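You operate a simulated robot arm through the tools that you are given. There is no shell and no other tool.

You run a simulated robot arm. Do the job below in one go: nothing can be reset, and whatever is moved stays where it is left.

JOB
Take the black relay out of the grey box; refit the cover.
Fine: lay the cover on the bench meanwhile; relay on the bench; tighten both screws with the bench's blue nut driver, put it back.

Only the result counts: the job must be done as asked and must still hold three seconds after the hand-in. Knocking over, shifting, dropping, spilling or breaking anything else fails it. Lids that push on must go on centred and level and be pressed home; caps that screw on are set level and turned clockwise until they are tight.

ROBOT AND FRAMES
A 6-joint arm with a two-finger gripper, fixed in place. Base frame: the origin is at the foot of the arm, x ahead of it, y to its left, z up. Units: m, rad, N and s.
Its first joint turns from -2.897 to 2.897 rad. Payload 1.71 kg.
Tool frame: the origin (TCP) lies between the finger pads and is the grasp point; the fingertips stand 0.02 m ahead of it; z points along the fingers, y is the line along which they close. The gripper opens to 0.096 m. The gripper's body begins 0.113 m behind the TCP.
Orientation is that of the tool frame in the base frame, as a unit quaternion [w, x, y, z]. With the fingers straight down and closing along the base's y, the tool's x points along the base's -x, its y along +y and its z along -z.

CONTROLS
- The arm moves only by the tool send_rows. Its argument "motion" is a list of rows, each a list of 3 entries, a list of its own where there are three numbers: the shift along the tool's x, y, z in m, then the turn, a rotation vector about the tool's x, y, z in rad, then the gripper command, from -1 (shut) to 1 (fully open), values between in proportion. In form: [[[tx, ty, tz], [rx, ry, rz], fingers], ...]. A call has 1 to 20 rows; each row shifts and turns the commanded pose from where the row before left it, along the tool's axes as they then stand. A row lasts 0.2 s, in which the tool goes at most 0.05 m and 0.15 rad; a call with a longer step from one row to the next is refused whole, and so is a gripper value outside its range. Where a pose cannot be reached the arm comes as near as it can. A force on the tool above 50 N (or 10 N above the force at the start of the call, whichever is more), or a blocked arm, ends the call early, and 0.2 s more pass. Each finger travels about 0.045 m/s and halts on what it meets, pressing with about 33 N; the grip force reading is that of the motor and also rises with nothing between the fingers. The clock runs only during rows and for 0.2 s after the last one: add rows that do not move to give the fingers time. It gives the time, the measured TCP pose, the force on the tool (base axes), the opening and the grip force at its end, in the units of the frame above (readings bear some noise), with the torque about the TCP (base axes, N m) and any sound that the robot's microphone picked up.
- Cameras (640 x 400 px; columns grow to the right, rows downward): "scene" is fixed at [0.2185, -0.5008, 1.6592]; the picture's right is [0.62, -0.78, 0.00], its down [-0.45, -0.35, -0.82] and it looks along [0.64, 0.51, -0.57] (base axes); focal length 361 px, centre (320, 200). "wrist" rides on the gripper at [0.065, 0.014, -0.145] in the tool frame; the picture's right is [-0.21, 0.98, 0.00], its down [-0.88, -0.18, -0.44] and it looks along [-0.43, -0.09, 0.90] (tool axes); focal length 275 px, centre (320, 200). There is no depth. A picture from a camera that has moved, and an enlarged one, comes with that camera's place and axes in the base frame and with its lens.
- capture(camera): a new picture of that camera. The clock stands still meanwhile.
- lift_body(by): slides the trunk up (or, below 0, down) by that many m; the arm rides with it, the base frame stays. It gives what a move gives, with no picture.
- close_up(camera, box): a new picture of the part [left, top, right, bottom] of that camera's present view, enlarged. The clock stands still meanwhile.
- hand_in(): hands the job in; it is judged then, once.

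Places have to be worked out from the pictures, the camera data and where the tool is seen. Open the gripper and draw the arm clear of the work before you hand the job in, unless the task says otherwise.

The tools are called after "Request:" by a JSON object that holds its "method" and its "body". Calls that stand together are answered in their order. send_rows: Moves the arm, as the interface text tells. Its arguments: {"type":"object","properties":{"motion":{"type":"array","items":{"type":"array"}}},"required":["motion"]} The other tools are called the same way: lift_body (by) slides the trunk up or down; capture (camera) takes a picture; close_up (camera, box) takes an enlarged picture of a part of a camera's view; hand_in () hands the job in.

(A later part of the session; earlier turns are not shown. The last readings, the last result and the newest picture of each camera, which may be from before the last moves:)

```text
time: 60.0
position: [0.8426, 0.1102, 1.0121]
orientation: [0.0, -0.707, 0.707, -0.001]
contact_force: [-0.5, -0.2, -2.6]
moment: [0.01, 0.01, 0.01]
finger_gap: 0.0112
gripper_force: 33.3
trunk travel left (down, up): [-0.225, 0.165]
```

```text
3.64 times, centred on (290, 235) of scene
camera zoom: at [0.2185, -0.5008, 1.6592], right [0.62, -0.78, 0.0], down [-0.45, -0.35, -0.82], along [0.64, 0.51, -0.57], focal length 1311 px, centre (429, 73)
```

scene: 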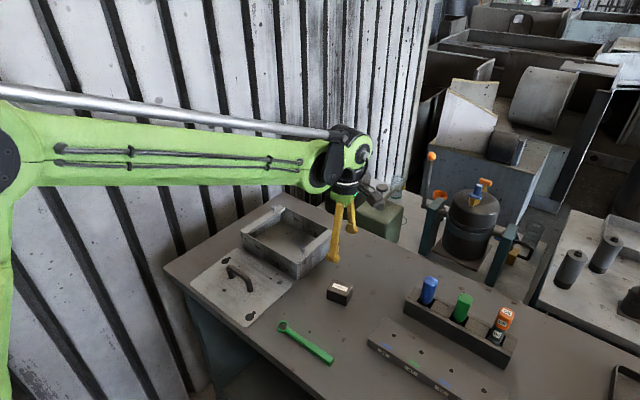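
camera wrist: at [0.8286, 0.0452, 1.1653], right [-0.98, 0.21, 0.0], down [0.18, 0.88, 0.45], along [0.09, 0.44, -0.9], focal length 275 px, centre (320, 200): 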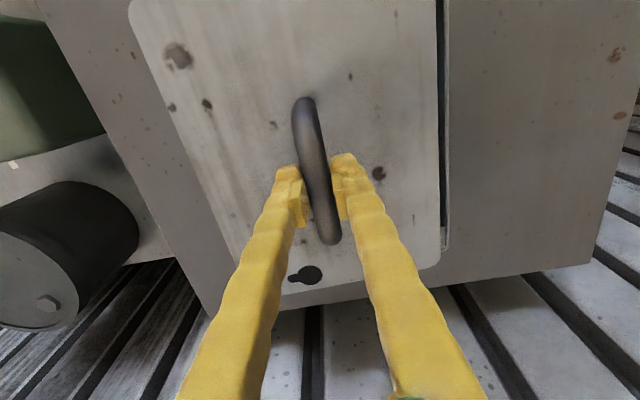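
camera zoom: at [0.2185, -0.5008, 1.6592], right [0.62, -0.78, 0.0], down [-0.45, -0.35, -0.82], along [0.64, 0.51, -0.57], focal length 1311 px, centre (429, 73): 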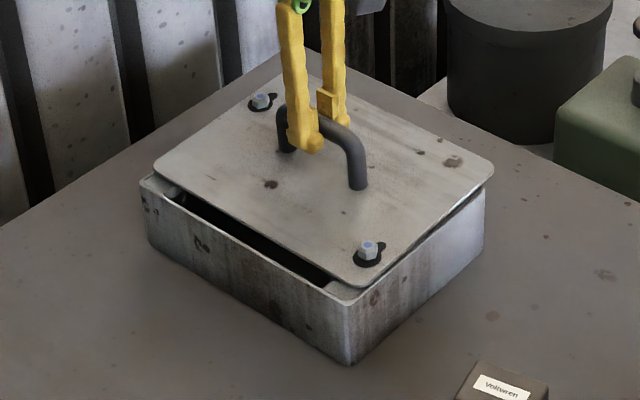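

Request:
{"method": "send_rows", "body": {"motion": [[[0, 0, 0.0015], [0, 0, 0], -1], [[0, 0, 0.0015], [0, 0, 0], -1], [[0, 0, 0.001], [0, 0, 0], -1], [[0, 0, 0], [0, 0, 0], -1], [[0, 0, 0], [0, 0, 0], -1]]}}

```text
time: 61.2
position: [0.8436, 0.1118, 1.0077]
orientation: [0.0, -0.707, 0.707, 0.0]
contact_force: [0.7, -0.7, -2.0]
moment: [0.0, -0.02, 0.01]
finger_gap: 0.0113
gripper_force: 32.8
trunk travel left (down, up): [-0.225, 0.165]
```

No contact yet at 1.0077. Continue down slowly.

Request:
{"method": "send_rows", "body": {"motion": [[[0, 0, 0.001], [0, 0, 0], -1], [[0, 0, 0.001], [0, 0, 0], -1], [[0, 0, 0.001], [0, 0, 0], -1], [[0, 0, 0], [0, 0, 0], -1]]}}

Request:
{"method": "close_up", "body": {"camera": "scene", "box": [235, 195, 345, 285]}}

```text
time: 62.2
position: [0.8423, 0.1114, 1.0038]
orientation: [0.001, -0.707, 0.707, 0.0]
contact_force: [0.7, 0.1, -1.7]
moment: [0.03, 0.0, 0.0]
finger_gap: 0.0115
gripper_force: 33.0
trunk travel left (down, up): [-0.225, 0.165]
```

```text
4.44 times, centred on (290, 240) of scene
camera zoom: at [0.2185, -0.5008, 1.6592], right [0.62, -0.78, 0.0], down [-0.45, -0.35, -0.82], along [0.64, 0.51, -0.57], focal length 1603 px, centre (453, 22)
```

zoom: 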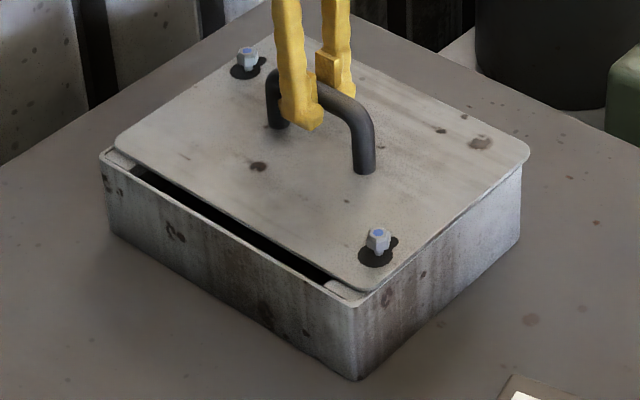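

Almost seated. Continue in 0.7 mm steps until force appears.

Request:
{"method": "send_rows", "body": {"motion": [[[0, 0, 0.0007], [0, 0, 0], -1], [[0, 0, 0.0007], [0, 0, 0], -1], [[0, 0, 0.0007], [0, 0, 0], -1], [[0, 0, 0], [0, 0, 0], -1]]}}

```text
time: 63.2
position: [0.842, 0.1109, 1.0031]
orientation: [0.001, -0.707, 0.707, -0.001]
contact_force: [12.4, 2.0, 27.9]
moment: [-0.01, -0.1, -0.04]
finger_gap: 0.0113
gripper_force: 33.3
trunk travel left (down, up): [-0.225, 0.165]
```

Contact (28 N) at TCP z≈1.003: the cover is down on the box. I back off about 1.2 mm to take the load off before sliding.

Request:
{"method": "send_rows", "body": {"motion": [[[0, 0, -0.0012], [0, 0, 0], -1], [[0, 0, 0], [0, 0, 0], -1], [[0, 0, 0], [0, 0, 0], -1]]}}

Request:
{"method": "close_up", "body": {"camera": "scene", "box": [285, 234, 321, 264]}}

Request:
{"method": "close_up", "body": {"camera": "wrist", "box": [270, 250, 350, 300]}}

```text
time: 64.0
position: [0.8424, 0.1105, 1.003]
orientation: [-0.001, 0.707, -0.707, 0.0]
contact_force: [1.6, 0.9, 7.0]
moment: [0.02, -0.01, -0.02]
finger_gap: 0.0109
gripper_force: 33.2
trunk travel left (down, up): [-0.225, 0.165]
```

```text
13.33 times, centred on (303, 249) of scene
camera zoom: at [0.2185, -0.5008, 1.6592], right [0.62, -0.78, 0.0], down [-0.45, -0.35, -0.82], along [0.64, 0.51, -0.57], focal length 4808 px, centre (547, -453)
```

zoom: 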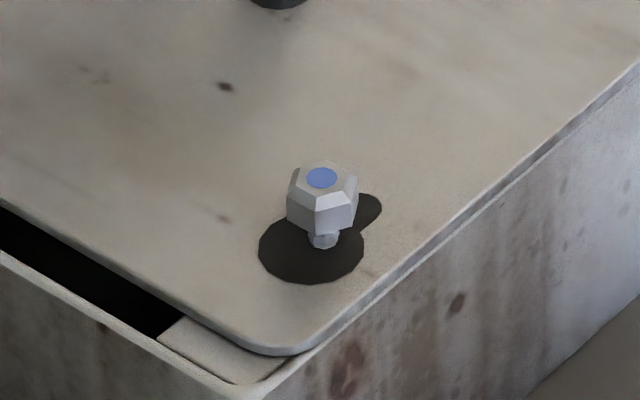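

```text
8.00 times, centred on (310, 275) of wrist
camera zoom: at [0.8281, 0.0457, 1.1479], right [-0.98, 0.21, 0.0], down [0.18, 0.88, 0.45], along [0.09, 0.44, -0.9], focal length 2202 px, centre (400, -400)
```

zoom: 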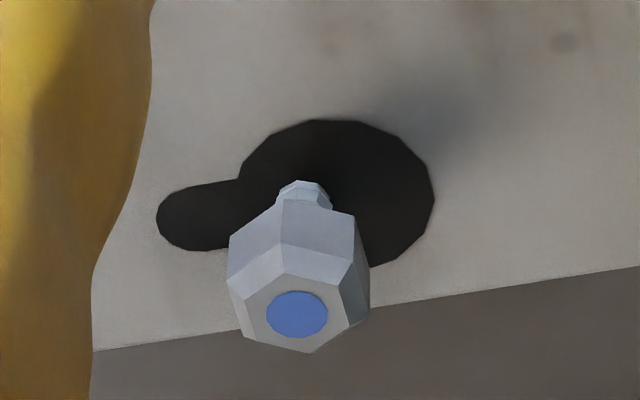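

Stems are in the holes and nearly in line with the slots (cover needs ~+0.5 mm in y). I lift a hair more and slide the cover back in −x about 12.5 mm in small steps, watching the side force.

Request:
{"method": "send_rows", "body": {"motion": [[[-0.0005, 0, -0.0012], [0, 0, 0], -1], [[0, 0, 0], [0, 0, 0], -1], [[0, 0.0015, 0], [0, 0, 0], -1], [[0, 0.0015, 0], [0, 0, 0], -1], [[0, 0.0015, 0], [0, 0, 0], -1], [[0, 0.0015, 0], [0, 0, 0], -1], [[0, 0, 0], [0, 0, 0], -1]]}}

Request:
{"method": "close_up", "body": {"camera": "wrist", "box": [270, 250, 350, 300]}}

Request:
{"method": "close_up", "body": {"camera": "scene", "box": [285, 234, 321, 264]}}

```text
time: 65.6
position: [0.8371, 0.1101, 1.004]
orientation: [0.0, 0.707, -0.707, 0.0]
contact_force: [-0.4, -0.7, -2.0]
moment: [-0.01, -0.02, 0.0]
finger_gap: 0.0111
gripper_force: 33.3
trunk travel left (down, up): [-0.225, 0.165]
```

```text
8.00 times, centred on (310, 275) of wrist
camera zoom: at [0.8237, 0.0453, 1.1486], right [-0.98, 0.21, 0.0], down [0.18, 0.88, 0.45], along [0.09, 0.44, -0.9], focal length 2202 px, centre (400, -400)
```

zoom: 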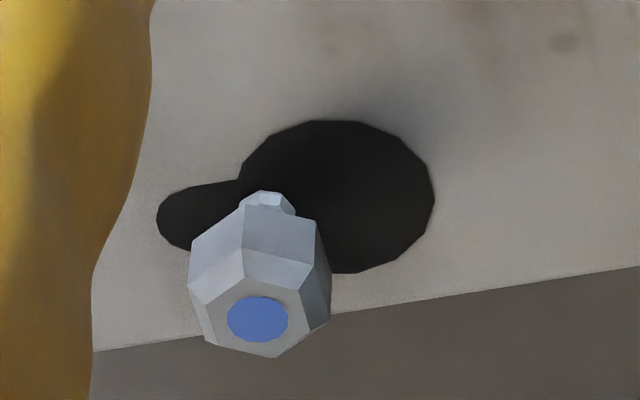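

```text
13.33 times, centred on (303, 249) of scene
camera zoom: at [0.2185, -0.5008, 1.6592], right [0.62, -0.78, 0.0], down [-0.45, -0.35, -0.82], along [0.64, 0.51, -0.57], focal length 4808 px, centre (547, -453)
```

zoom: 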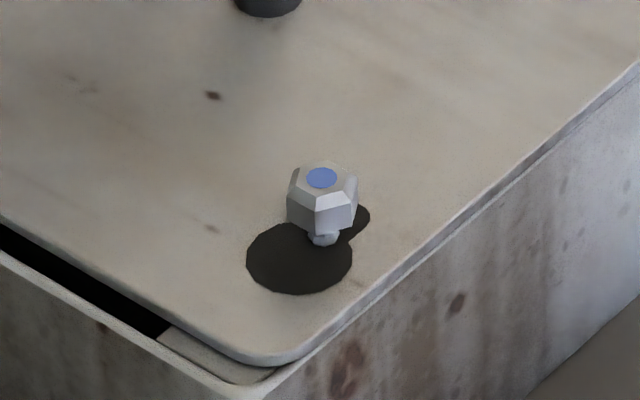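

No side force; the stems are entering the slots. I continue sliding ~7.5 mm more.

Request:
{"method": "send_rows", "body": {"motion": [[[0, 0.0015, 0], [0, 0, 0], -1], [[0, 0.0015, 0], [0, 0, 0], -1], [[0, 0.0015, 0], [0, 0, 0], -1], [[0, 0.0015, 0], [0, 0, 0], -1], [[0, 0.0015, 0], [0, 0, 0], -1], [[0, 0, 0], [0, 0, 0], -1]]}}

Request:
{"method": "close_up", "body": {"camera": "wrist", "box": [270, 250, 350, 300]}}

Request:
{"method": "close_up", "body": {"camera": "scene", "box": [285, 234, 321, 264]}}

Request:
{"method": "close_up", "body": {"camera": "scene", "box": [235, 195, 345, 285]}}

```text
time: 67.0
position: [0.8308, 0.1123, 1.0048]
orientation: [0.001, -0.707, 0.707, 0.001]
contact_force: [-0.6, -0.1, -1.8]
moment: [-0.01, 0.0, 0.01]
finger_gap: 0.0115
gripper_force: 33.4
trunk travel left (down, up): [-0.225, 0.165]
```

```text
8.00 times, centred on (310, 275) of wrist
camera zoom: at [0.8162, 0.046, 1.1493], right [-0.98, 0.21, 0.0], down [0.18, 0.88, 0.45], along [0.09, 0.44, -0.9], focal length 2202 px, centre (400, -400)
```

zoom: 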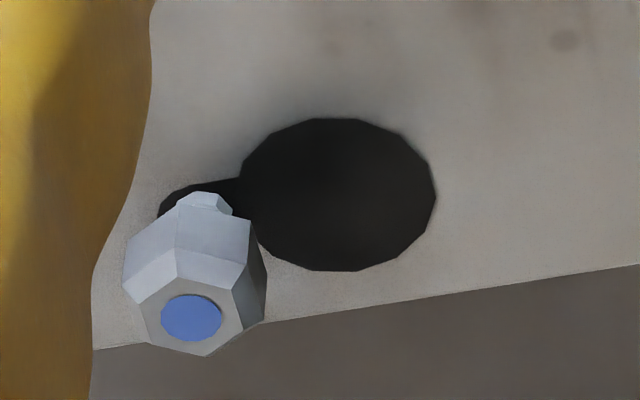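

```text
13.33 times, centred on (303, 249) of scene
camera zoom: at [0.2185, -0.5008, 1.6592], right [0.62, -0.78, 0.0], down [-0.45, -0.35, -0.82], along [0.64, 0.51, -0.57], focal length 4808 px, centre (547, -453)
```

zoom: 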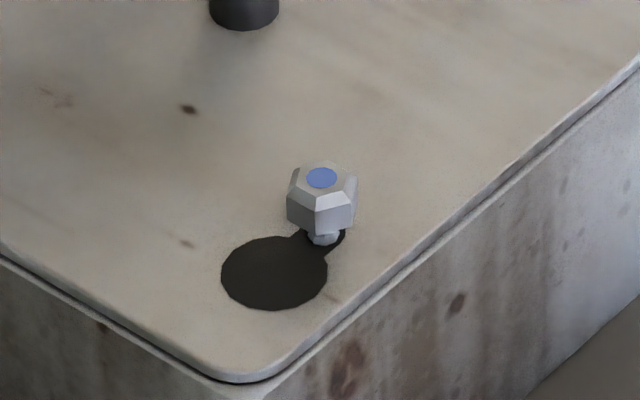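

```text
4.44 times, centred on (290, 240) of scene
camera zoom: at [0.2185, -0.5008, 1.6592], right [0.62, -0.78, 0.0], down [-0.45, -0.35, -0.82], along [0.64, 0.51, -0.57], focal length 1603 px, centre (453, 22)
```

zoom: 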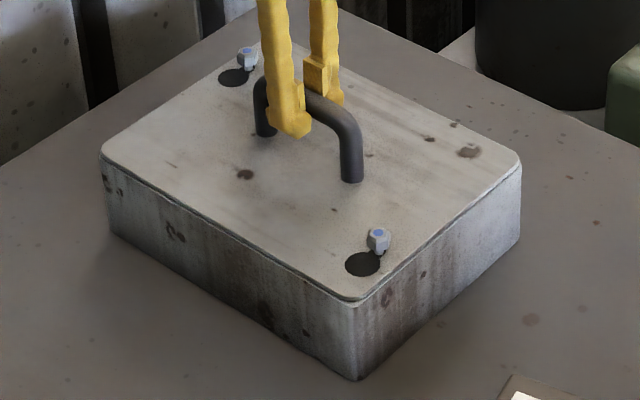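

The cover is back exactly at its original position relative to the screws, still ~1.3 mm up. I lower it onto the box.

Request:
{"method": "send_rows", "body": {"motion": [[[0, 0.0003, 0.0008], [0, 0, 0], -1], [[0, 0, 0.0008], [0, 0, 0], -1], [[0, 0, 0.0005], [0, 0, 0], -1], [[0, 0, 0], [0, 0, 0], -1]]}}

Request:
{"method": "close_up", "body": {"camera": "scene", "box": [285, 237, 321, 262]}}

Request:
{"method": "close_up", "body": {"camera": "scene", "box": [262, 195, 298, 220]}}

```text
time: 68.0
position: [0.8297, 0.1103, 1.0012]
orientation: [0.001, -0.707, 0.708, 0.0]
contact_force: [12.6, -1.5, 28.3]
moment: [-0.01, -0.09, 0.03]
finger_gap: 0.0112
gripper_force: 32.7
trunk travel left (down, up): [-0.225, 0.165]
```

```text
16.00 times, centred on (303, 250) of scene
camera zoom: at [0.2185, -0.5008, 1.6592], right [0.62, -0.78, 0.0], down [-0.45, -0.35, -0.82], along [0.64, 0.51, -0.57], focal length 5769 px, centre (592, -592)
```

zoom: 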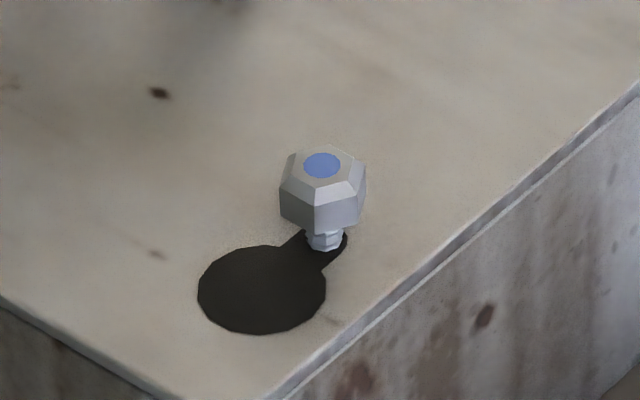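

```text
16.00 times, centred on (280, 208) of scene
camera zoom: at [0.2185, -0.5008, 1.6592], right [0.62, -0.78, 0.0], down [-0.45, -0.35, -0.82], along [0.64, 0.51, -0.57], focal length 5769 px, centre (960, 80)
```

zoom: 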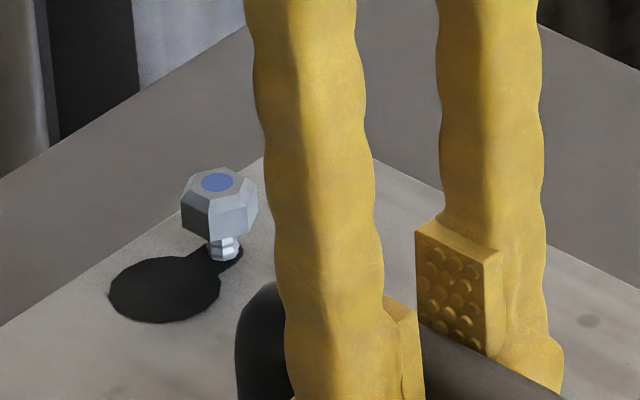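

The cover sits flush with both stems in the slot ends. I relieve the pressing force and open the gripper.

Request:
{"method": "send_rows", "body": {"motion": [[[0, 0, -0.001], [0, 0, 0], -1], [[0, 0, 0], [0, 0, 0], -1], [[0, 0, 0], [0, 0, 0], -0.7], [[0, 0, 0], [0, 0, 0], -0.4], [[0, 0, 0], [0, 0, 0], 0], [[0, 0, 0], [0, 0, 0], 0.5], [[0, 0, 0], [0, 0, 0], 1], [[0, 0, 0], [0, 0, 0], 1], [[0, 0, 0], [0, 0, 0], 1]]}}

Request:
{"method": "close_up", "body": {"camera": "scene", "box": [235, 195, 345, 285]}}

Request:
{"method": "capture", "body": {"camera": "wrist"}}

```text
time: 70.0
position: [0.8299, 0.1124, 1.0031]
orientation: [0.0, -0.707, 0.707, 0.0]
contact_force: [0.1, -0.8, 0.5]
moment: [-0.01, 0.0, 0.0]
finger_gap: 0.096
gripper_force: 0.0
trunk travel left (down, up): [-0.225, 0.165]
```

```text
4.44 times, centred on (290, 240) of scene
camera zoom: at [0.2185, -0.5008, 1.6592], right [0.62, -0.78, 0.0], down [-0.45, -0.35, -0.82], along [0.64, 0.51, -0.57], focal length 1603 px, centre (453, 22)
```

zoom: 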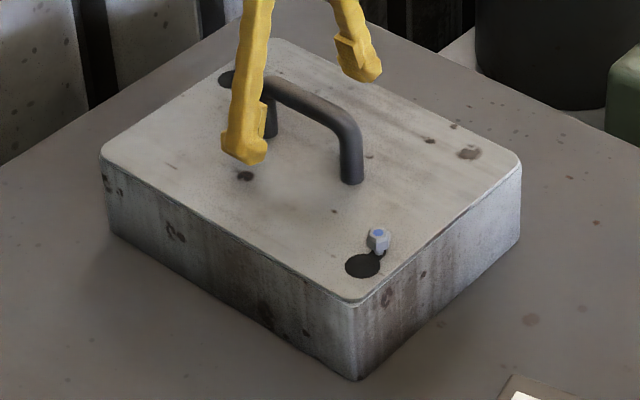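

```text
taken
camera wrist: at [0.815, 0.0462, 1.1476], right [-0.98, 0.21, 0.0], down [0.18, 0.88, 0.45], along [0.09, 0.44, -0.9], focal length 275 px, centre (320, 200)
```

wrist: 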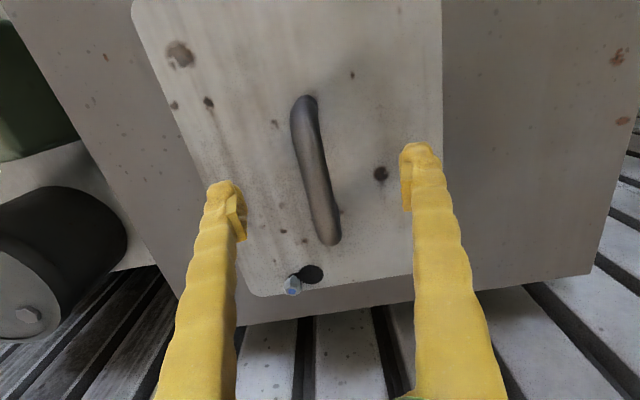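

The cover is seated flush. I withdraw upward and travel in −y to view the driver rack.

Request:
{"method": "send_rows", "body": {"motion": [[[0, 0, -0.02], [0, 0, 0], 1], [[0, 0, -0.04], [0, 0, 0], 1], [[0, 0, -0.045], [0, 0, 0], 1], [[0, 0, -0.045], [0, 0, 0], 1], [[0, 0, -0.045], [0, 0, 0], 1], [[0, 0, 0], [0, 0, 0], 1], [[0.04, -0.001, 0], [0, 0, 0], 1], [[0.04, -0.001, 0], [0, 0, 0], 1], [[0.04, -0.001, 0], [0, 0, 0], 1], [[0.04, -0.001, 0], [0, 0, 0], 1], [[0.04, -0.001, 0], [0, 0, 0], 1], [[0.04, -0.001, 0], [0, 0, 0], 1], [[0.04, -0.001, 0], [0, 0, 0], 1], [[0.04, -0.001, 0], [0, 0, 0], 1], [[0.04, -0.001, 0], [0, 0, 0], 1], [[0.04, -0.001, 0], [0, 0, 0], 1], [[0.04, -0.001, 0], [0, 0, 0], 1], [[0.02, -0.001, 0], [0, 0, 0], 1], [[0, 0, 0], [0, 0, 0], 1], [[0, 0, 0], [0, 0, 0], 1]]}}

Request:
{"method": "capture", "body": {"camera": "wrist"}}

Request:
{"method": "capture", "body": {"camera": "scene"}}

```text
time: 74.2
position: [0.8423, -0.351, 1.1979]
orientation: [0.0, 0.707, -0.707, 0.0]
contact_force: [0.5, -0.5, 0.1]
moment: [-0.02, 0.01, -0.01]
finger_gap: 0.0961
gripper_force: 0.1
trunk travel left (down, up): [-0.225, 0.165]
```

```text
taken
camera wrist: at [0.8281, -0.4151, 1.3428], right [-0.98, 0.21, 0.0], down [0.18, 0.88, 0.45], along [0.09, 0.44, -0.9], focal length 275 px, centre (320, 200)
```

wrist: 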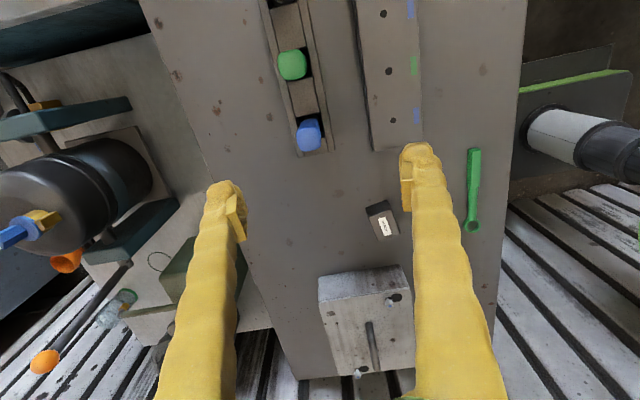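

```text
taken
```

scene: 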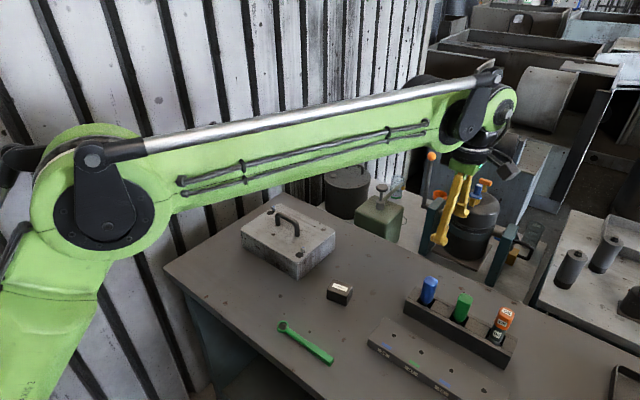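

I zoom in on the blue driver from both cameras to locate its handle.

Request:
{"method": "close_up", "body": {"camera": "wrist", "box": [270, 100, 350, 160]}}

Request:
{"method": "close_up", "body": {"camera": "wrist", "box": [250, 0, 430, 160]}}

Request:
{"method": "close_up", "body": {"camera": "scene", "box": [405, 265, 455, 310]}}

```text
6.67 times, centred on (310, 130) of wrist
camera zoom: at [0.8281, -0.4151, 1.3428], right [-0.98, 0.21, 0.0], down [0.18, 0.88, 0.45], along [0.09, 0.44, -0.9], focal length 1835 px, centre (387, 667)
```

zoom: 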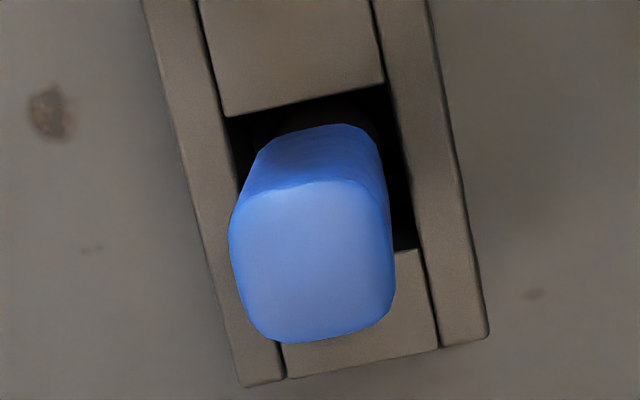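

```text
2.50 times, centred on (340, 80) of wrist
camera zoom: at [0.8281, -0.4151, 1.3428], right [-0.98, 0.21, 0.0], down [0.18, 0.88, 0.45], along [0.09, 0.44, -0.9], focal length 688 px, centre (270, 500)
```

zoom: 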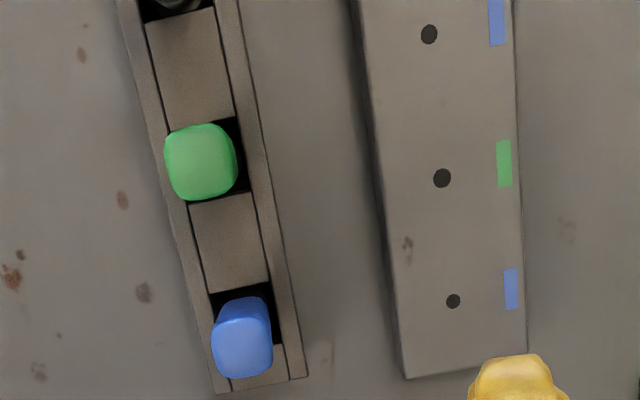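

```text
8.89 times, centred on (430, 288) of scene
camera zoom: at [0.2185, -0.5008, 1.6592], right [0.62, -0.78, 0.0], down [-0.45, -0.35, -0.82], along [0.64, 0.51, -0.57], focal length 3205 px, centre (-658, -578)
```

zoom: 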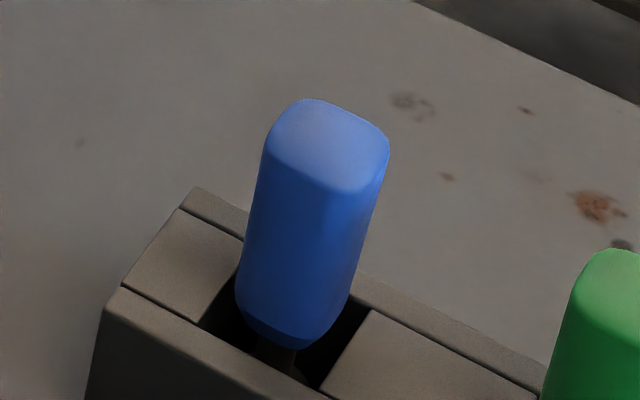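

The blue driver's handle top is at about (0.8585, −0.335, 1.002), ~31 mm square, upright in its slot; rack top z≈0.931. I move above it and check alignment.

Request:
{"method": "send_rows", "body": {"motion": [[[-0.008, -0.008, 0.02], [0, 0, 0], 1], [[-0.008, -0.0082, 0.03], [0, 0, 0], 1], [[0, 0, 0.03], [0, 0, 0], 1], [[0, 0, 0.03], [0, 0, 0], 1], [[0, 0, 0.02], [0, 0, 0], 1], [[0, 0, 0], [0, 0, 0], 1], [[0, 0, 0], [0, 0, 0], 1], [[0, 0, 0], [0, 0, 0], 1]]}}

Request:
{"method": "capture", "body": {"camera": "wrist"}}

Request:
{"method": "close_up", "body": {"camera": "scene", "box": [380, 220, 520, 340]}}

```text
time: 76.0
position: [0.8571, -0.3344, 1.0637]
orientation: [0.0, -0.707, 0.707, 0.0]
contact_force: [-0.4, -0.1, -0.3]
moment: [0.0, 0.01, -0.03]
finger_gap: 0.0958
gripper_force: 0.1
trunk travel left (down, up): [-0.225, 0.165]
```

```text
taken
camera wrist: at [0.843, -0.3986, 1.2094], right [-0.98, 0.21, 0.0], down [0.18, 0.88, 0.45], along [0.09, 0.44, -0.9], focal length 275 px, centre (320, 200)
```

wrist: 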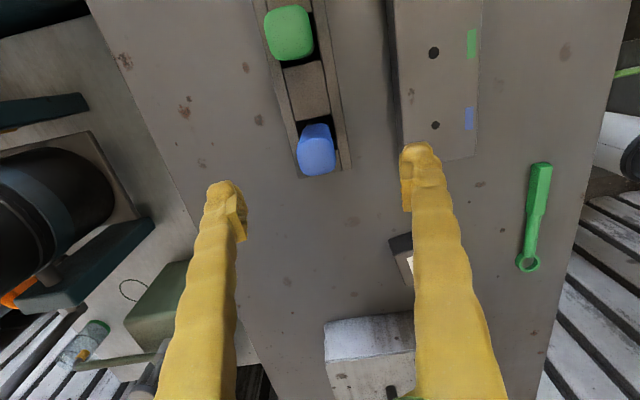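

```text
3.33 times, centred on (450, 280) of scene
camera zoom: at [0.2185, -0.5008, 1.6592], right [0.62, -0.78, 0.0], down [-0.45, -0.35, -0.82], along [0.64, 0.51, -0.57], focal length 1202 px, centre (-113, -67)
```

zoom: 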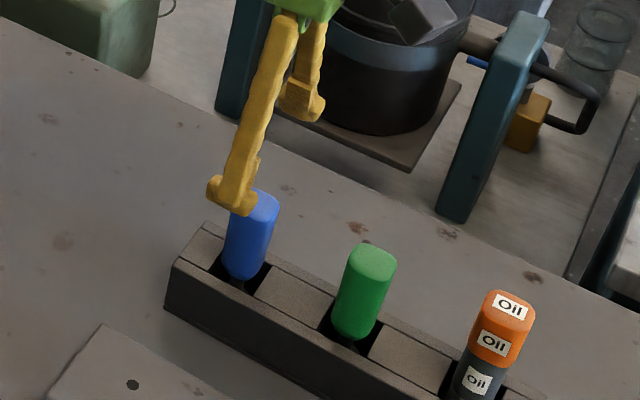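

Aligned within 2 mm. I descend to mid-handle with the fingers open.

Request:
{"method": "send_rows", "body": {"motion": [[[0, -0.0015, 0.02], [0, 0, 0], 1], [[0, 0, 0.03], [0, 0, 0], 1], [[0, 0, 0.025], [0, 0, 0], 1], [[0, 0, 0.015], [0, 0, 0], 1], [[0, 0, 0.005], [0, 0, 0], 1], [[0, 0, 0], [0, 0, 0], 1], [[0, 0, 0], [0, 0, 0], 1], [[0, 0, 0], [0, 0, 0], 1]]}}

Request:
{"method": "capture", "body": {"camera": "wrist"}}

Request:
{"method": "close_up", "body": {"camera": "scene", "box": [390, 240, 480, 320]}}

```text
time: 77.8
position: [0.8584, -0.3327, 0.9713]
orientation: [0.0, -0.707, 0.708, 0.0]
contact_force: [-0.3, -0.2, -0.5]
moment: [0.0, 0.0, -0.05]
finger_gap: 0.0959
gripper_force: 0.0
trunk travel left (down, up): [-0.225, 0.165]
```

```text
taken
camera wrist: at [0.8432, -0.3984, 1.1158], right [-0.98, 0.21, 0.0], down [0.18, 0.88, 0.45], along [0.09, 0.44, -0.9], focal length 275 px, centre (320, 200)
```

wrist: 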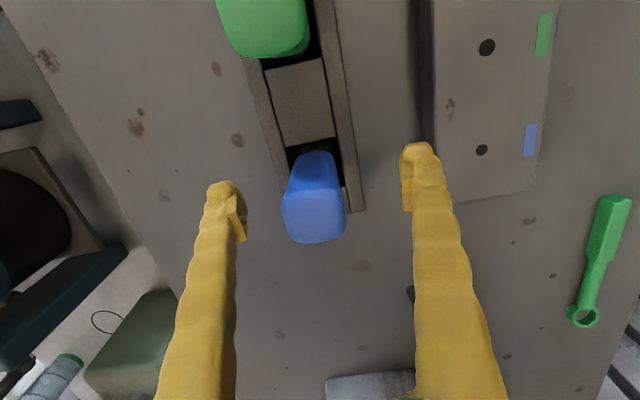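

```text
5.00 times, centred on (435, 280) of scene
camera zoom: at [0.2185, -0.5008, 1.6592], right [0.62, -0.78, 0.0], down [-0.45, -0.35, -0.82], along [0.64, 0.51, -0.57], focal length 1803 px, centre (-255, -200)
```

zoom: 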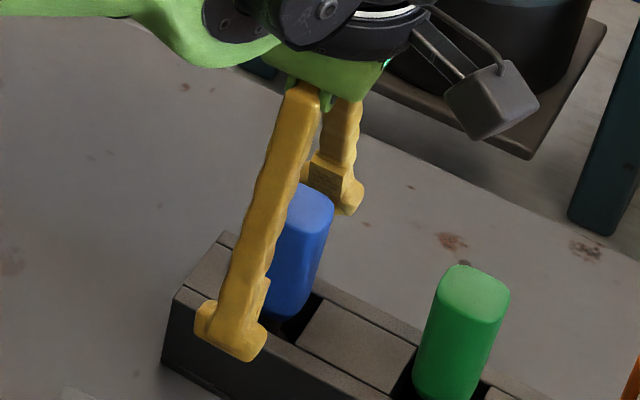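

The handle is centred between the fingers. I close gently on it.

Request:
{"method": "send_rows", "body": {"motion": [[[0.001, -0.001, 0], [0, 0, 0], 0.6], [[0, 0, 0], [0, 0, 0], 0.3], [[0, 0, 0], [0, 0, 0], 0.0], [[0, 0, 0], [0, 0, 0], -0.2], [[0, 0, 0], [0, 0, 0], -0.4], [[0, 0, 0], [0, 0, 0], -0.7], [[0, 0, 0], [0, 0, 0], -1], [[0, 0, 0], [0, 0, 0], -1]]}}

Request:
{"method": "capture", "body": {"camera": "wrist"}}

```text
time: 79.6
position: [0.8582, -0.3347, 0.9717]
orientation: [0.0, -0.707, 0.708, 0.0]
contact_force: [-0.1, 0.5, -0.3]
moment: [-0.02, 0.0, 0.01]
finger_gap: 0.0288
gripper_force: 32.9
trunk travel left (down, up): [-0.225, 0.165]
```

```text
taken
camera wrist: at [0.8443, -0.4, 1.1164], right [-0.98, 0.21, 0.0], down [0.18, 0.88, 0.45], along [0.09, 0.44, -0.9], focal length 275 px, centre (320, 200)
```

wrist: 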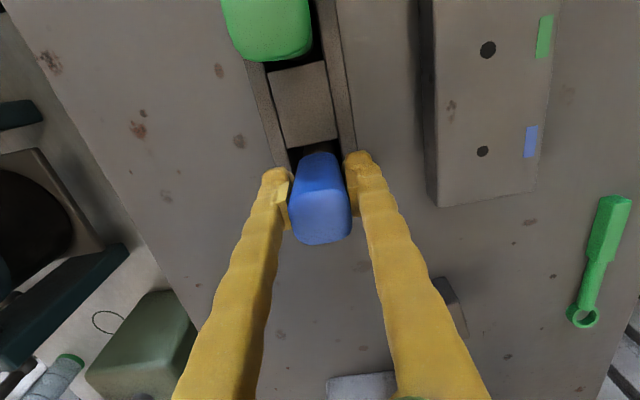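

Gripped at 28.8 mm (TCP 0.8582, −0.3347, 0.9717 – I keep this for the return). I lift it straight out of the rack.

Request:
{"method": "send_rows", "body": {"motion": [[[0, 0, -0.008], [0, 0, 0], -1], [[0, 0, -0.015], [0, 0, 0], -1], [[0, 0, -0.02], [0, 0, 0], -1], [[0, 0, -0.025], [0, 0, 0], -1], [[0, 0, -0.03], [0, 0, 0], -1], [[0, 0, -0.03], [0, 0, 0], -1], [[0, 0, -0.032], [0, 0, 0], -1], [[0, 0, 0], [0, 0, 0], -1], [[0, 0, 0], [0, 0, 0], -1]]}}

Request:
{"method": "close_up", "body": {"camera": "scene", "box": [380, 200, 520, 340]}}

Request:
{"method": "capture", "body": {"camera": "wrist"}}

```text
time: 81.6
position: [0.8592, -0.3331, 1.1319]
orientation: [0.0, -0.706, 0.708, 0.0]
contact_force: [0.0, 1.0, -1.0]
moment: [0.01, 0.0, 0.0]
finger_gap: 0.0284
gripper_force: 33.2
trunk travel left (down, up): [-0.225, 0.165]
```

```text
2.86 times, centred on (450, 270) of scene
camera zoom: at [0.2185, -0.5008, 1.6592], right [0.62, -0.78, 0.0], down [-0.45, -0.35, -0.82], along [0.64, 0.51, -0.57], focal length 1030 px, centre (-51, 0)
```

zoom: 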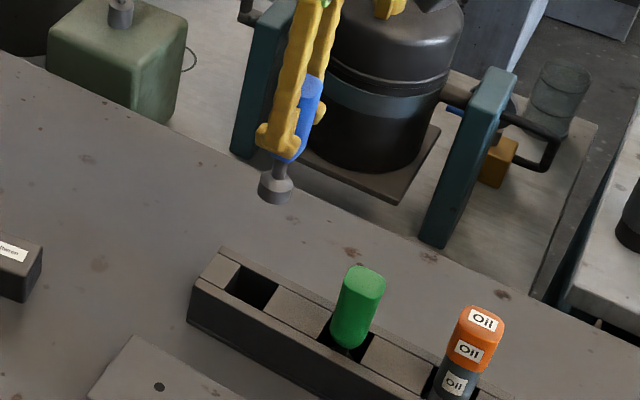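

```text
taken
camera wrist: at [0.8455, -0.3985, 1.2774], right [-0.98, 0.21, 0.0], down [0.19, 0.88, 0.45], along [0.09, 0.44, -0.9], focal length 275 px, centre (320, 200)
```

wrist: 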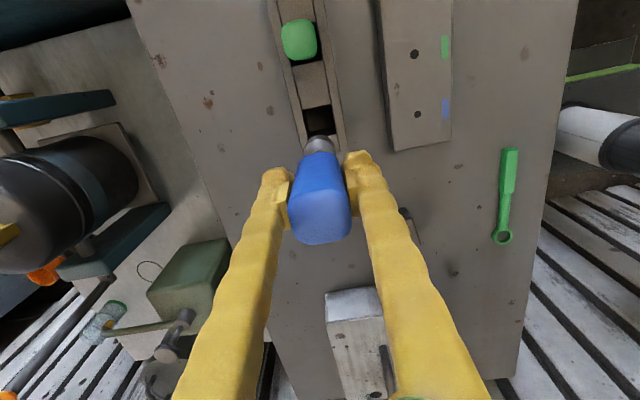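

The driver is out, with a thick socket on a short shaft. I zoom in to measure the socket tip.

Request:
{"method": "close_up", "body": {"camera": "scene", "box": [425, 215, 475, 285]}}

Request:
{"method": "close_up", "body": {"camera": "wrist", "box": [270, 120, 370, 250]}}

```text
5.71 times, centred on (450, 250) of scene
camera zoom: at [0.2185, -0.5008, 1.6592], right [0.62, -0.78, 0.0], down [-0.45, -0.35, -0.82], along [0.64, 0.51, -0.57], focal length 2060 px, centre (-423, -86)
```

zoom: 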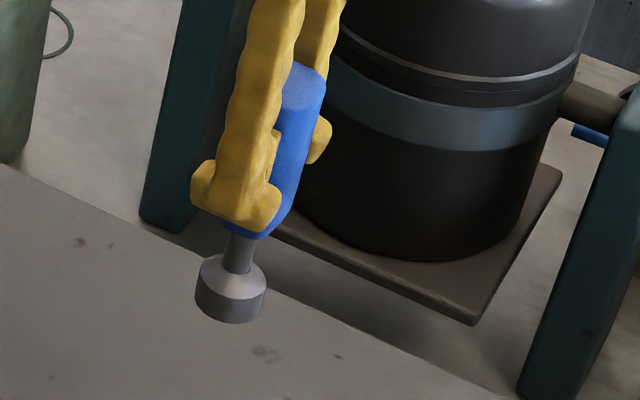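

```text
3.08 times, centred on (320, 185) of wrist
camera zoom: at [0.8455, -0.3985, 1.2774], right [-0.98, 0.21, 0.0], down [0.19, 0.88, 0.45], along [0.09, 0.44, -0.9], focal length 847 px, centre (320, 246)
```

zoom: 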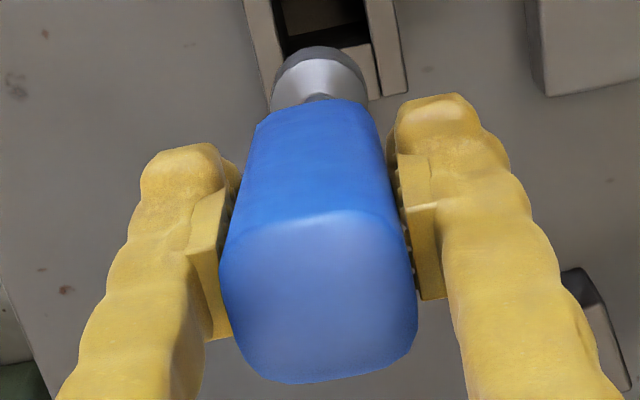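

The socket tip is about 0.090 m below the TCP and the driver hangs vertical and centred. I carry it over to screw B at (0.784, 0.008), keeping the tip well above everything.

Request:
{"method": "send_rows", "body": {"motion": [[[-0.01, 0.002, 0], [0, 0, 0], -1], [[-0.025, 0.0055, 0], [0, 0, 0], -1], [[-0.0341, 0.0075, 0], [0, 0, 0], -1], [[-0.0341, 0.0075, 0], [0, 0, 0], -1], [[-0.0341, 0.0075, 0], [0, 0, 0], -1], [[-0.0341, 0.0075, 0], [0, 0, 0], -1], [[-0.0341, 0.0075, 0], [0, 0, 0], -1], [[-0.0341, 0.0075, 0], [0, 0, 0], -1], [[-0.0341, 0.0075, 0], [0, 0, 0], -1], [[-0.0341, 0.0075, 0], [0, 0, 0], -1], [[-0.025, 0.0055, 0], [0, 0, 0], -1], [[-0.0093, 0.0022, 0], [0, 0, 0], -1], [[0, 0, 0], [0, 0, 0], -1], [[0, 0, 0], [0, 0, 0], -1], [[0, 0, 0], [0, 0, 0], -1]]}}

Request:
{"method": "close_up", "body": {"camera": "scene", "box": [255, 180, 355, 280]}}

Request:
{"method": "capture", "body": {"camera": "wrist"}}

```text
time: 84.8
position: [0.7861, 0.0075, 1.1325]
orientation: [0.0, -0.707, 0.708, 0.0]
contact_force: [-0.2, 0.1, -1.4]
moment: [-0.01, 0.03, -0.02]
finger_gap: 0.0285
gripper_force: 32.9
trunk travel left (down, up): [-0.225, 0.165]
```

```text
4.00 times, centred on (305, 230) of scene
camera zoom: at [0.2185, -0.5008, 1.6592], right [0.62, -0.78, 0.0], down [-0.45, -0.35, -0.82], along [0.64, 0.51, -0.57], focal length 1442 px, centre (380, 80)
```

zoom: 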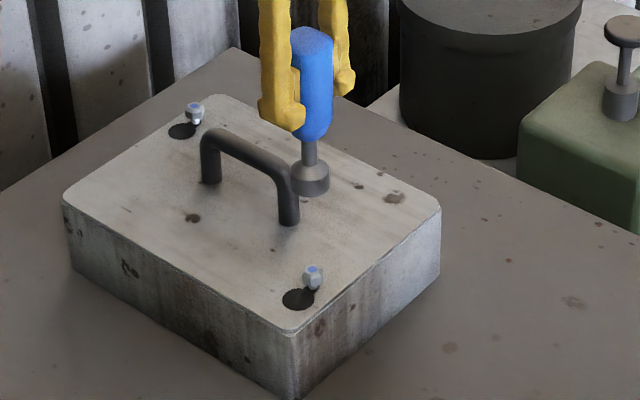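

```text
taken
camera wrist: at [0.7714, -0.0572, 1.2776], right [-0.98, 0.21, 0.0], down [0.19, 0.88, 0.45], along [0.09, 0.44, -0.9], focal length 275 px, centre (320, 200)
```

wrist: 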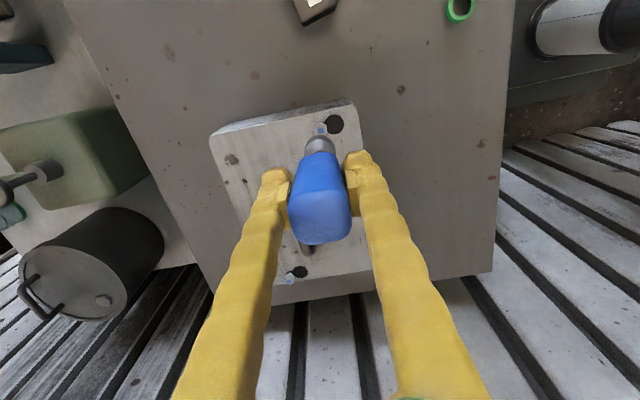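

I zoom in on the socket and screw B together to compare their positions precisely.

Request:
{"method": "close_up", "body": {"camera": "scene", "box": [280, 210, 330, 260]}}

Request:
{"method": "close_up", "body": {"camera": "wrist", "box": [290, 105, 360, 165]}}

```text
8.00 times, centred on (305, 235) of scene
camera zoom: at [0.2185, -0.5008, 1.6592], right [0.62, -0.78, 0.0], down [-0.45, -0.35, -0.82], along [0.64, 0.51, -0.57], focal length 2885 px, centre (440, -80)
```

zoom: 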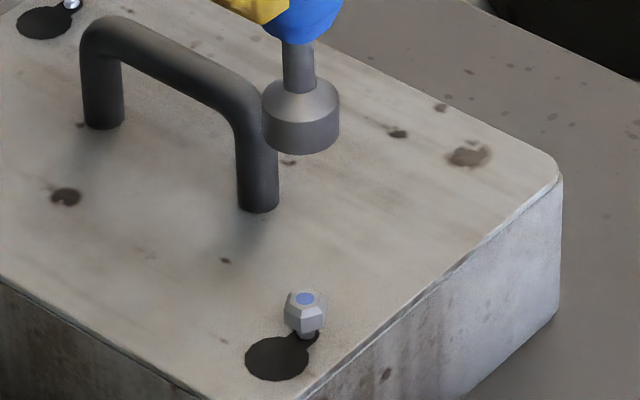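

```text
6.67 times, centred on (325, 135) of wrist
camera zoom: at [0.7714, -0.0572, 1.2776], right [-0.98, 0.21, 0.0], down [0.19, 0.88, 0.45], along [0.09, 0.44, -0.9], focal length 1835 px, centre (287, 633)
```

zoom: 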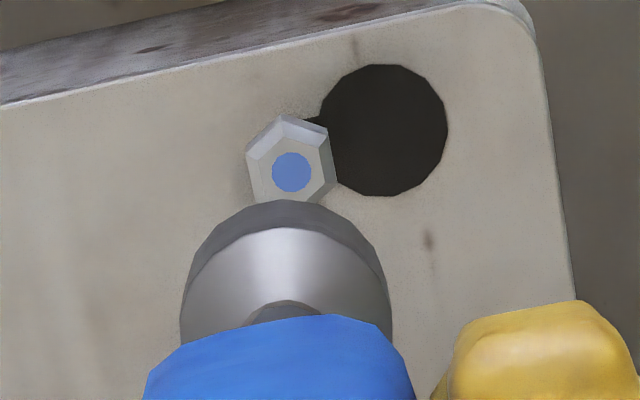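

The socket is ~1.2 mm off in both x and y from screw B. I correct this and lower until the tip is just above the head, then verify.

Request:
{"method": "send_rows", "body": {"motion": [[[0.001, 0.0012, 0.01], [0, 0, 0], -1], [[0, 0, 0.015], [0, 0, 0], -1], [[0, 0, 0.015], [0, 0, 0], -1], [[0, 0, 0.012], [0, 0, 0], -1], [[0, 0, 0.006], [0, 0, 0], -1], [[0, 0, 0], [0, 0, 0], -1], [[0, 0, 0], [0, 0, 0], -1]]}}

Request:
{"method": "close_up", "body": {"camera": "scene", "box": [280, 220, 330, 270]}}

Request:
{"method": "close_up", "body": {"camera": "wrist", "box": [290, 105, 360, 165]}}

```text
time: 86.4
position: [0.7846, 0.0064, 1.0757]
orientation: [0.0, -0.707, 0.707, 0.0]
contact_force: [0.2, 0.0, -1.7]
moment: [-0.03, 0.0, 0.0]
finger_gap: 0.0287
gripper_force: 33.2
trunk travel left (down, up): [-0.225, 0.165]
```

```text
8.00 times, centred on (305, 245) of scene
camera zoom: at [0.2185, -0.5008, 1.6592], right [0.62, -0.78, 0.0], down [-0.45, -0.35, -0.82], along [0.64, 0.51, -0.57], focal length 2885 px, centre (440, -160)
```

zoom: 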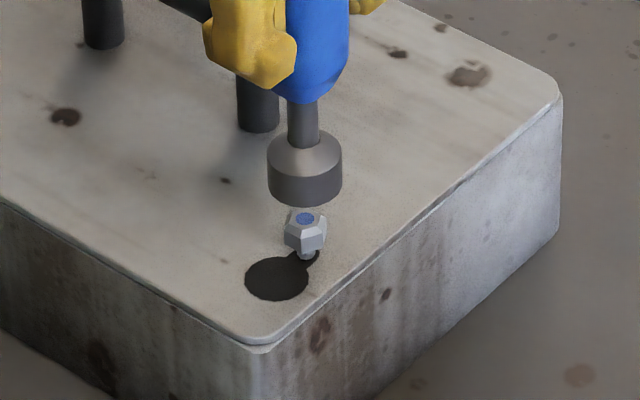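

```text
6.67 times, centred on (325, 135) of wrist
camera zoom: at [0.7701, -0.0582, 1.2201], right [-0.98, 0.21, 0.0], down [0.18, 0.88, 0.45], along [0.09, 0.44, -0.9], focal length 1835 px, centre (287, 633)
```

zoom: 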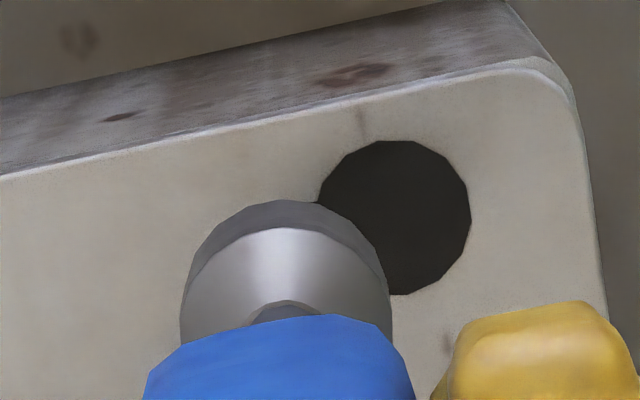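

The socket lines up over screw B to within about 0.5–1 mm. I lower in 1–2 mm steps to meet the head.

Request:
{"method": "send_rows", "body": {"motion": [[[-0.0005, 0, 0.002], [0, 0, 0], -1], [[0, 0, 0.003], [0, 0, 0], -1], [[0, 0, 0.003], [0, 0, 0], -1], [[0, 0, 0.002], [0, 0, 0], -1], [[0, 0, 0.001], [0, 0, 0], -1], [[0, 0, 0], [0, 0, 0], -1]]}}

Request:
{"method": "close_up", "body": {"camera": "scene", "box": [280, 225, 330, 265]}}

```text
time: 87.8
position: [0.7841, 0.0075, 1.0649]
orientation: [0.0, -0.707, 0.707, 0.001]
contact_force: [-1.0, -0.3, -1.0]
moment: [0.0, 0.03, 0.0]
finger_gap: 0.0287
gripper_force: 33.4
trunk travel left (down, up): [-0.225, 0.165]
```

```text
10.00 times, centred on (305, 245) of scene
camera zoom: at [0.2185, -0.5008, 1.6592], right [0.62, -0.78, 0.0], down [-0.45, -0.35, -0.82], along [0.64, 0.51, -0.57], focal length 3606 px, centre (470, -250)
```

zoom: 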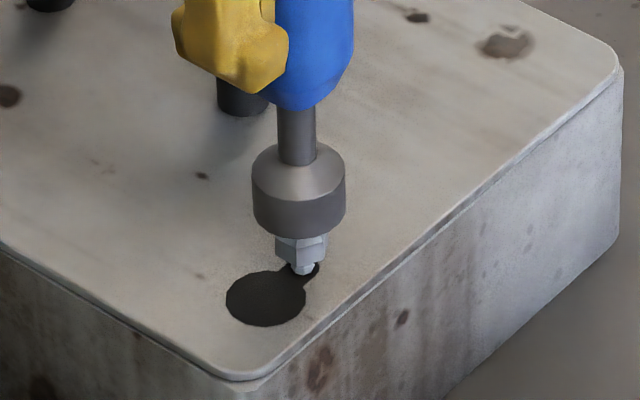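

Right above the head now. I continue in ~0.8 mm steps, reading the force.

Request:
{"method": "send_rows", "body": {"motion": [[[0, 0, 0.001], [0, 0, 0], -1], [[0, 0, 0.001], [0, 0, 0], -1], [[0, 0, 0.001], [0, 0, 0], -1], [[0, 0, 0.001], [0, 0, 0], -1], [[0, 0, 0], [0, 0, 0], -1]]}}

Request:
{"method": "close_up", "body": {"camera": "scene", "box": [280, 225, 330, 265]}}

```text
time: 89.0
position: [0.7826, 0.007, 1.0609]
orientation: [0.0, -0.707, 0.707, 0.0]
contact_force: [0.2, 0.4, -1.6]
moment: [0.01, -0.04, -0.01]
finger_gap: 0.029
gripper_force: 32.9
trunk travel left (down, up): [-0.225, 0.165]
```

```text
10.00 times, centred on (305, 245) of scene
camera zoom: at [0.2185, -0.5008, 1.6592], right [0.62, -0.78, 0.0], down [-0.45, -0.35, -0.82], along [0.64, 0.51, -0.57], focal length 3606 px, centre (470, -250)
```

zoom: 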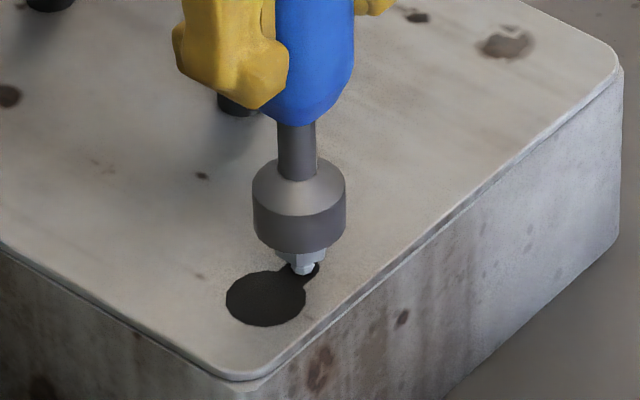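

No contact yet. I keep lowering in small steps.

Request:
{"method": "send_rows", "body": {"motion": [[[0, 0, 0.001], [0, 0, 0], -1], [[0, 0, 0.001], [0, 0, 0], -1], [[0, 0, 0.001], [0, 0, 0], -1], [[0, 0, 0], [0, 0, 0], -1]]}}

Request:
{"method": "close_up", "body": {"camera": "scene", "box": [280, 225, 330, 265]}}

```text
time: 90.0
position: [0.7831, 0.0075, 1.0575]
orientation: [0.0, -0.707, 0.707, -0.001]
contact_force: [0.7, 0.8, -1.3]
moment: [0.02, -0.01, 0.02]
finger_gap: 0.0287
gripper_force: 32.9
trunk travel left (down, up): [-0.225, 0.165]
```

```text
10.00 times, centred on (305, 245) of scene
camera zoom: at [0.2185, -0.5008, 1.6592], right [0.62, -0.78, 0.0], down [-0.45, -0.35, -0.82], along [0.64, 0.51, -0.57], focal length 3606 px, centre (470, -250)
```

zoom: 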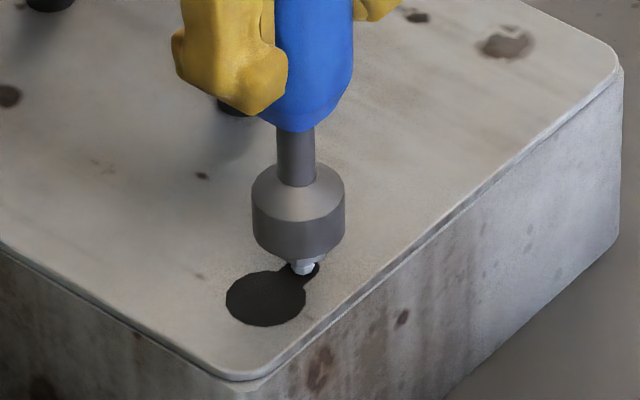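

Still free: the socket is sliding over the head. I keep going until it bottoms out.

Request:
{"method": "send_rows", "body": {"motion": [[[0, 0, 0.001], [0, 0, 0], -1], [[0, 0, 0.001], [0, 0, 0], -1], [[0, 0, 0.001], [0, 0, 0], -1], [[0, 0, 0], [0, 0, 0], -1]]}}

Request:
{"method": "close_up", "body": {"camera": "scene", "box": [280, 225, 330, 265]}}

```text
time: 91.0
position: [0.7819, 0.0067, 1.0536]
orientation: [0.0, 0.707, -0.707, -0.001]
contact_force: [0.4, 0.8, -0.5]
moment: [0.03, -0.08, 0.01]
finger_gap: 0.0287
gripper_force: 33.5
trunk travel left (down, up): [-0.225, 0.165]
```

```text
10.00 times, centred on (305, 245) of scene
camera zoom: at [0.2185, -0.5008, 1.6592], right [0.62, -0.78, 0.0], down [-0.45, -0.35, -0.82], along [0.64, 0.51, -0.57], focal length 3606 px, centre (470, -250)
```

zoom: 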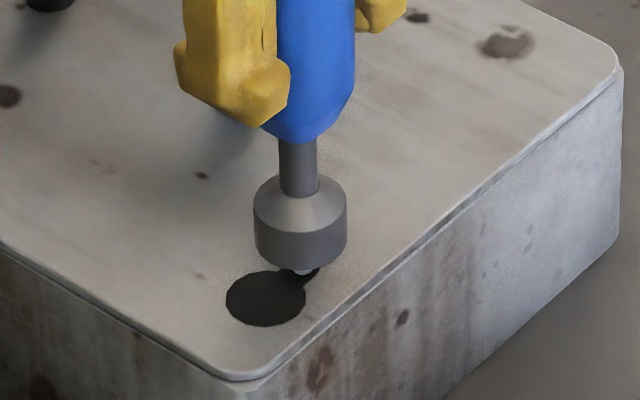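

The head is now mostly inside the socket with no load. Continue down.

Request:
{"method": "send_rows", "body": {"motion": [[[0, 0, 0.001], [0, 0, 0], -1], [[0, 0, 0.001], [0, 0, 0], -1], [[0, 0, 0.001], [0, 0, 0], -1], [[0, 0, 0], [0, 0, 0], -1]]}}

Request:
{"method": "close_up", "body": {"camera": "scene", "box": [280, 225, 330, 265]}}

```text
time: 92.0
position: [0.7837, 0.0073, 1.0511]
orientation: [0.0, -0.707, 0.707, -0.001]
contact_force: [1.5, 1.5, -1.0]
moment: [0.09, -0.11, -0.02]
finger_gap: 0.0287
gripper_force: 32.9
trunk travel left (down, up): [-0.225, 0.165]
```

```text
10.00 times, centred on (305, 245) of scene
camera zoom: at [0.2185, -0.5008, 1.6592], right [0.62, -0.78, 0.0], down [-0.45, -0.35, -0.82], along [0.64, 0.51, -0.57], focal length 3606 px, centre (470, -250)
```

zoom: 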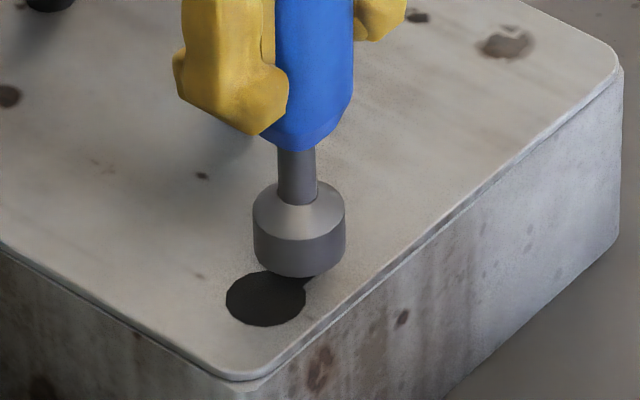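

The socket has swallowed the head with only slight side contact. A few more steps until it seats.

Request:
{"method": "send_rows", "body": {"motion": [[[0, 0, 0.001], [0, 0, 0], -1], [[0, 0, 0.001], [0, 0, 0], -1], [[0, 0, 0.001], [0, 0, 0], -1], [[0, 0, 0], [0, 0, 0], -1]]}}

Request:
{"method": "close_up", "body": {"camera": "scene", "box": [280, 225, 330, 265]}}

```text
time: 93.0
position: [0.7852, 0.0081, 1.049]
orientation: [0.0, -0.707, 0.707, 0.001]
contact_force: [0.4, -0.3, -0.8]
moment: [0.01, 0.0, 0.01]
finger_gap: 0.0288
gripper_force: 32.8
trunk travel left (down, up): [-0.225, 0.165]
```

```text
10.00 times, centred on (305, 245) of scene
camera zoom: at [0.2185, -0.5008, 1.6592], right [0.62, -0.78, 0.0], down [-0.45, -0.35, -0.82], along [0.64, 0.51, -0.57], focal length 3606 px, centre (470, -250)
```

zoom: 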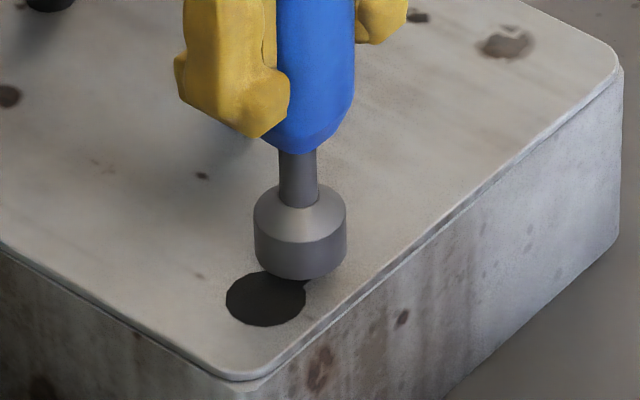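

No vertical force yet. I advance a little further.

Request:
{"method": "send_rows", "body": {"motion": [[[0, 0, 0.001], [0, 0, 0], -1], [[0, 0, 0.001], [0, 0, 0], -1], [[0, 0, 0], [0, 0, 0], -1]]}}

```text
time: 93.8
position: [0.784, 0.0077, 1.0461]
orientation: [0.0, 0.707, -0.707, 0.0]
contact_force: [1.0, 0.9, -1.4]
moment: [0.08, -0.07, -0.01]
finger_gap: 0.0287
gripper_force: 33.1
trunk travel left (down, up): [-0.225, 0.165]
```

Still no vertical contact. One more millimetre, then a first test turn clockwise to feel the torque.

Request:
{"method": "send_rows", "body": {"motion": [[[0, 0, 0.001], [0, 0, 0], -1], [[0, 0, 0.0007], [0, 0, 0], -1], [[0, 0, 0], [0, 0, 0], -1]]}}

```text
time: 94.6
position: [0.783, 0.0064, 1.0461]
orientation: [0.0, 0.707, -0.707, 0.001]
contact_force: [4.7, -0.4, 16.9]
moment: [0.07, -0.33, 0.0]
finger_gap: 0.0287
gripper_force: 33.3
trunk travel left (down, up): [-0.225, 0.165]
```

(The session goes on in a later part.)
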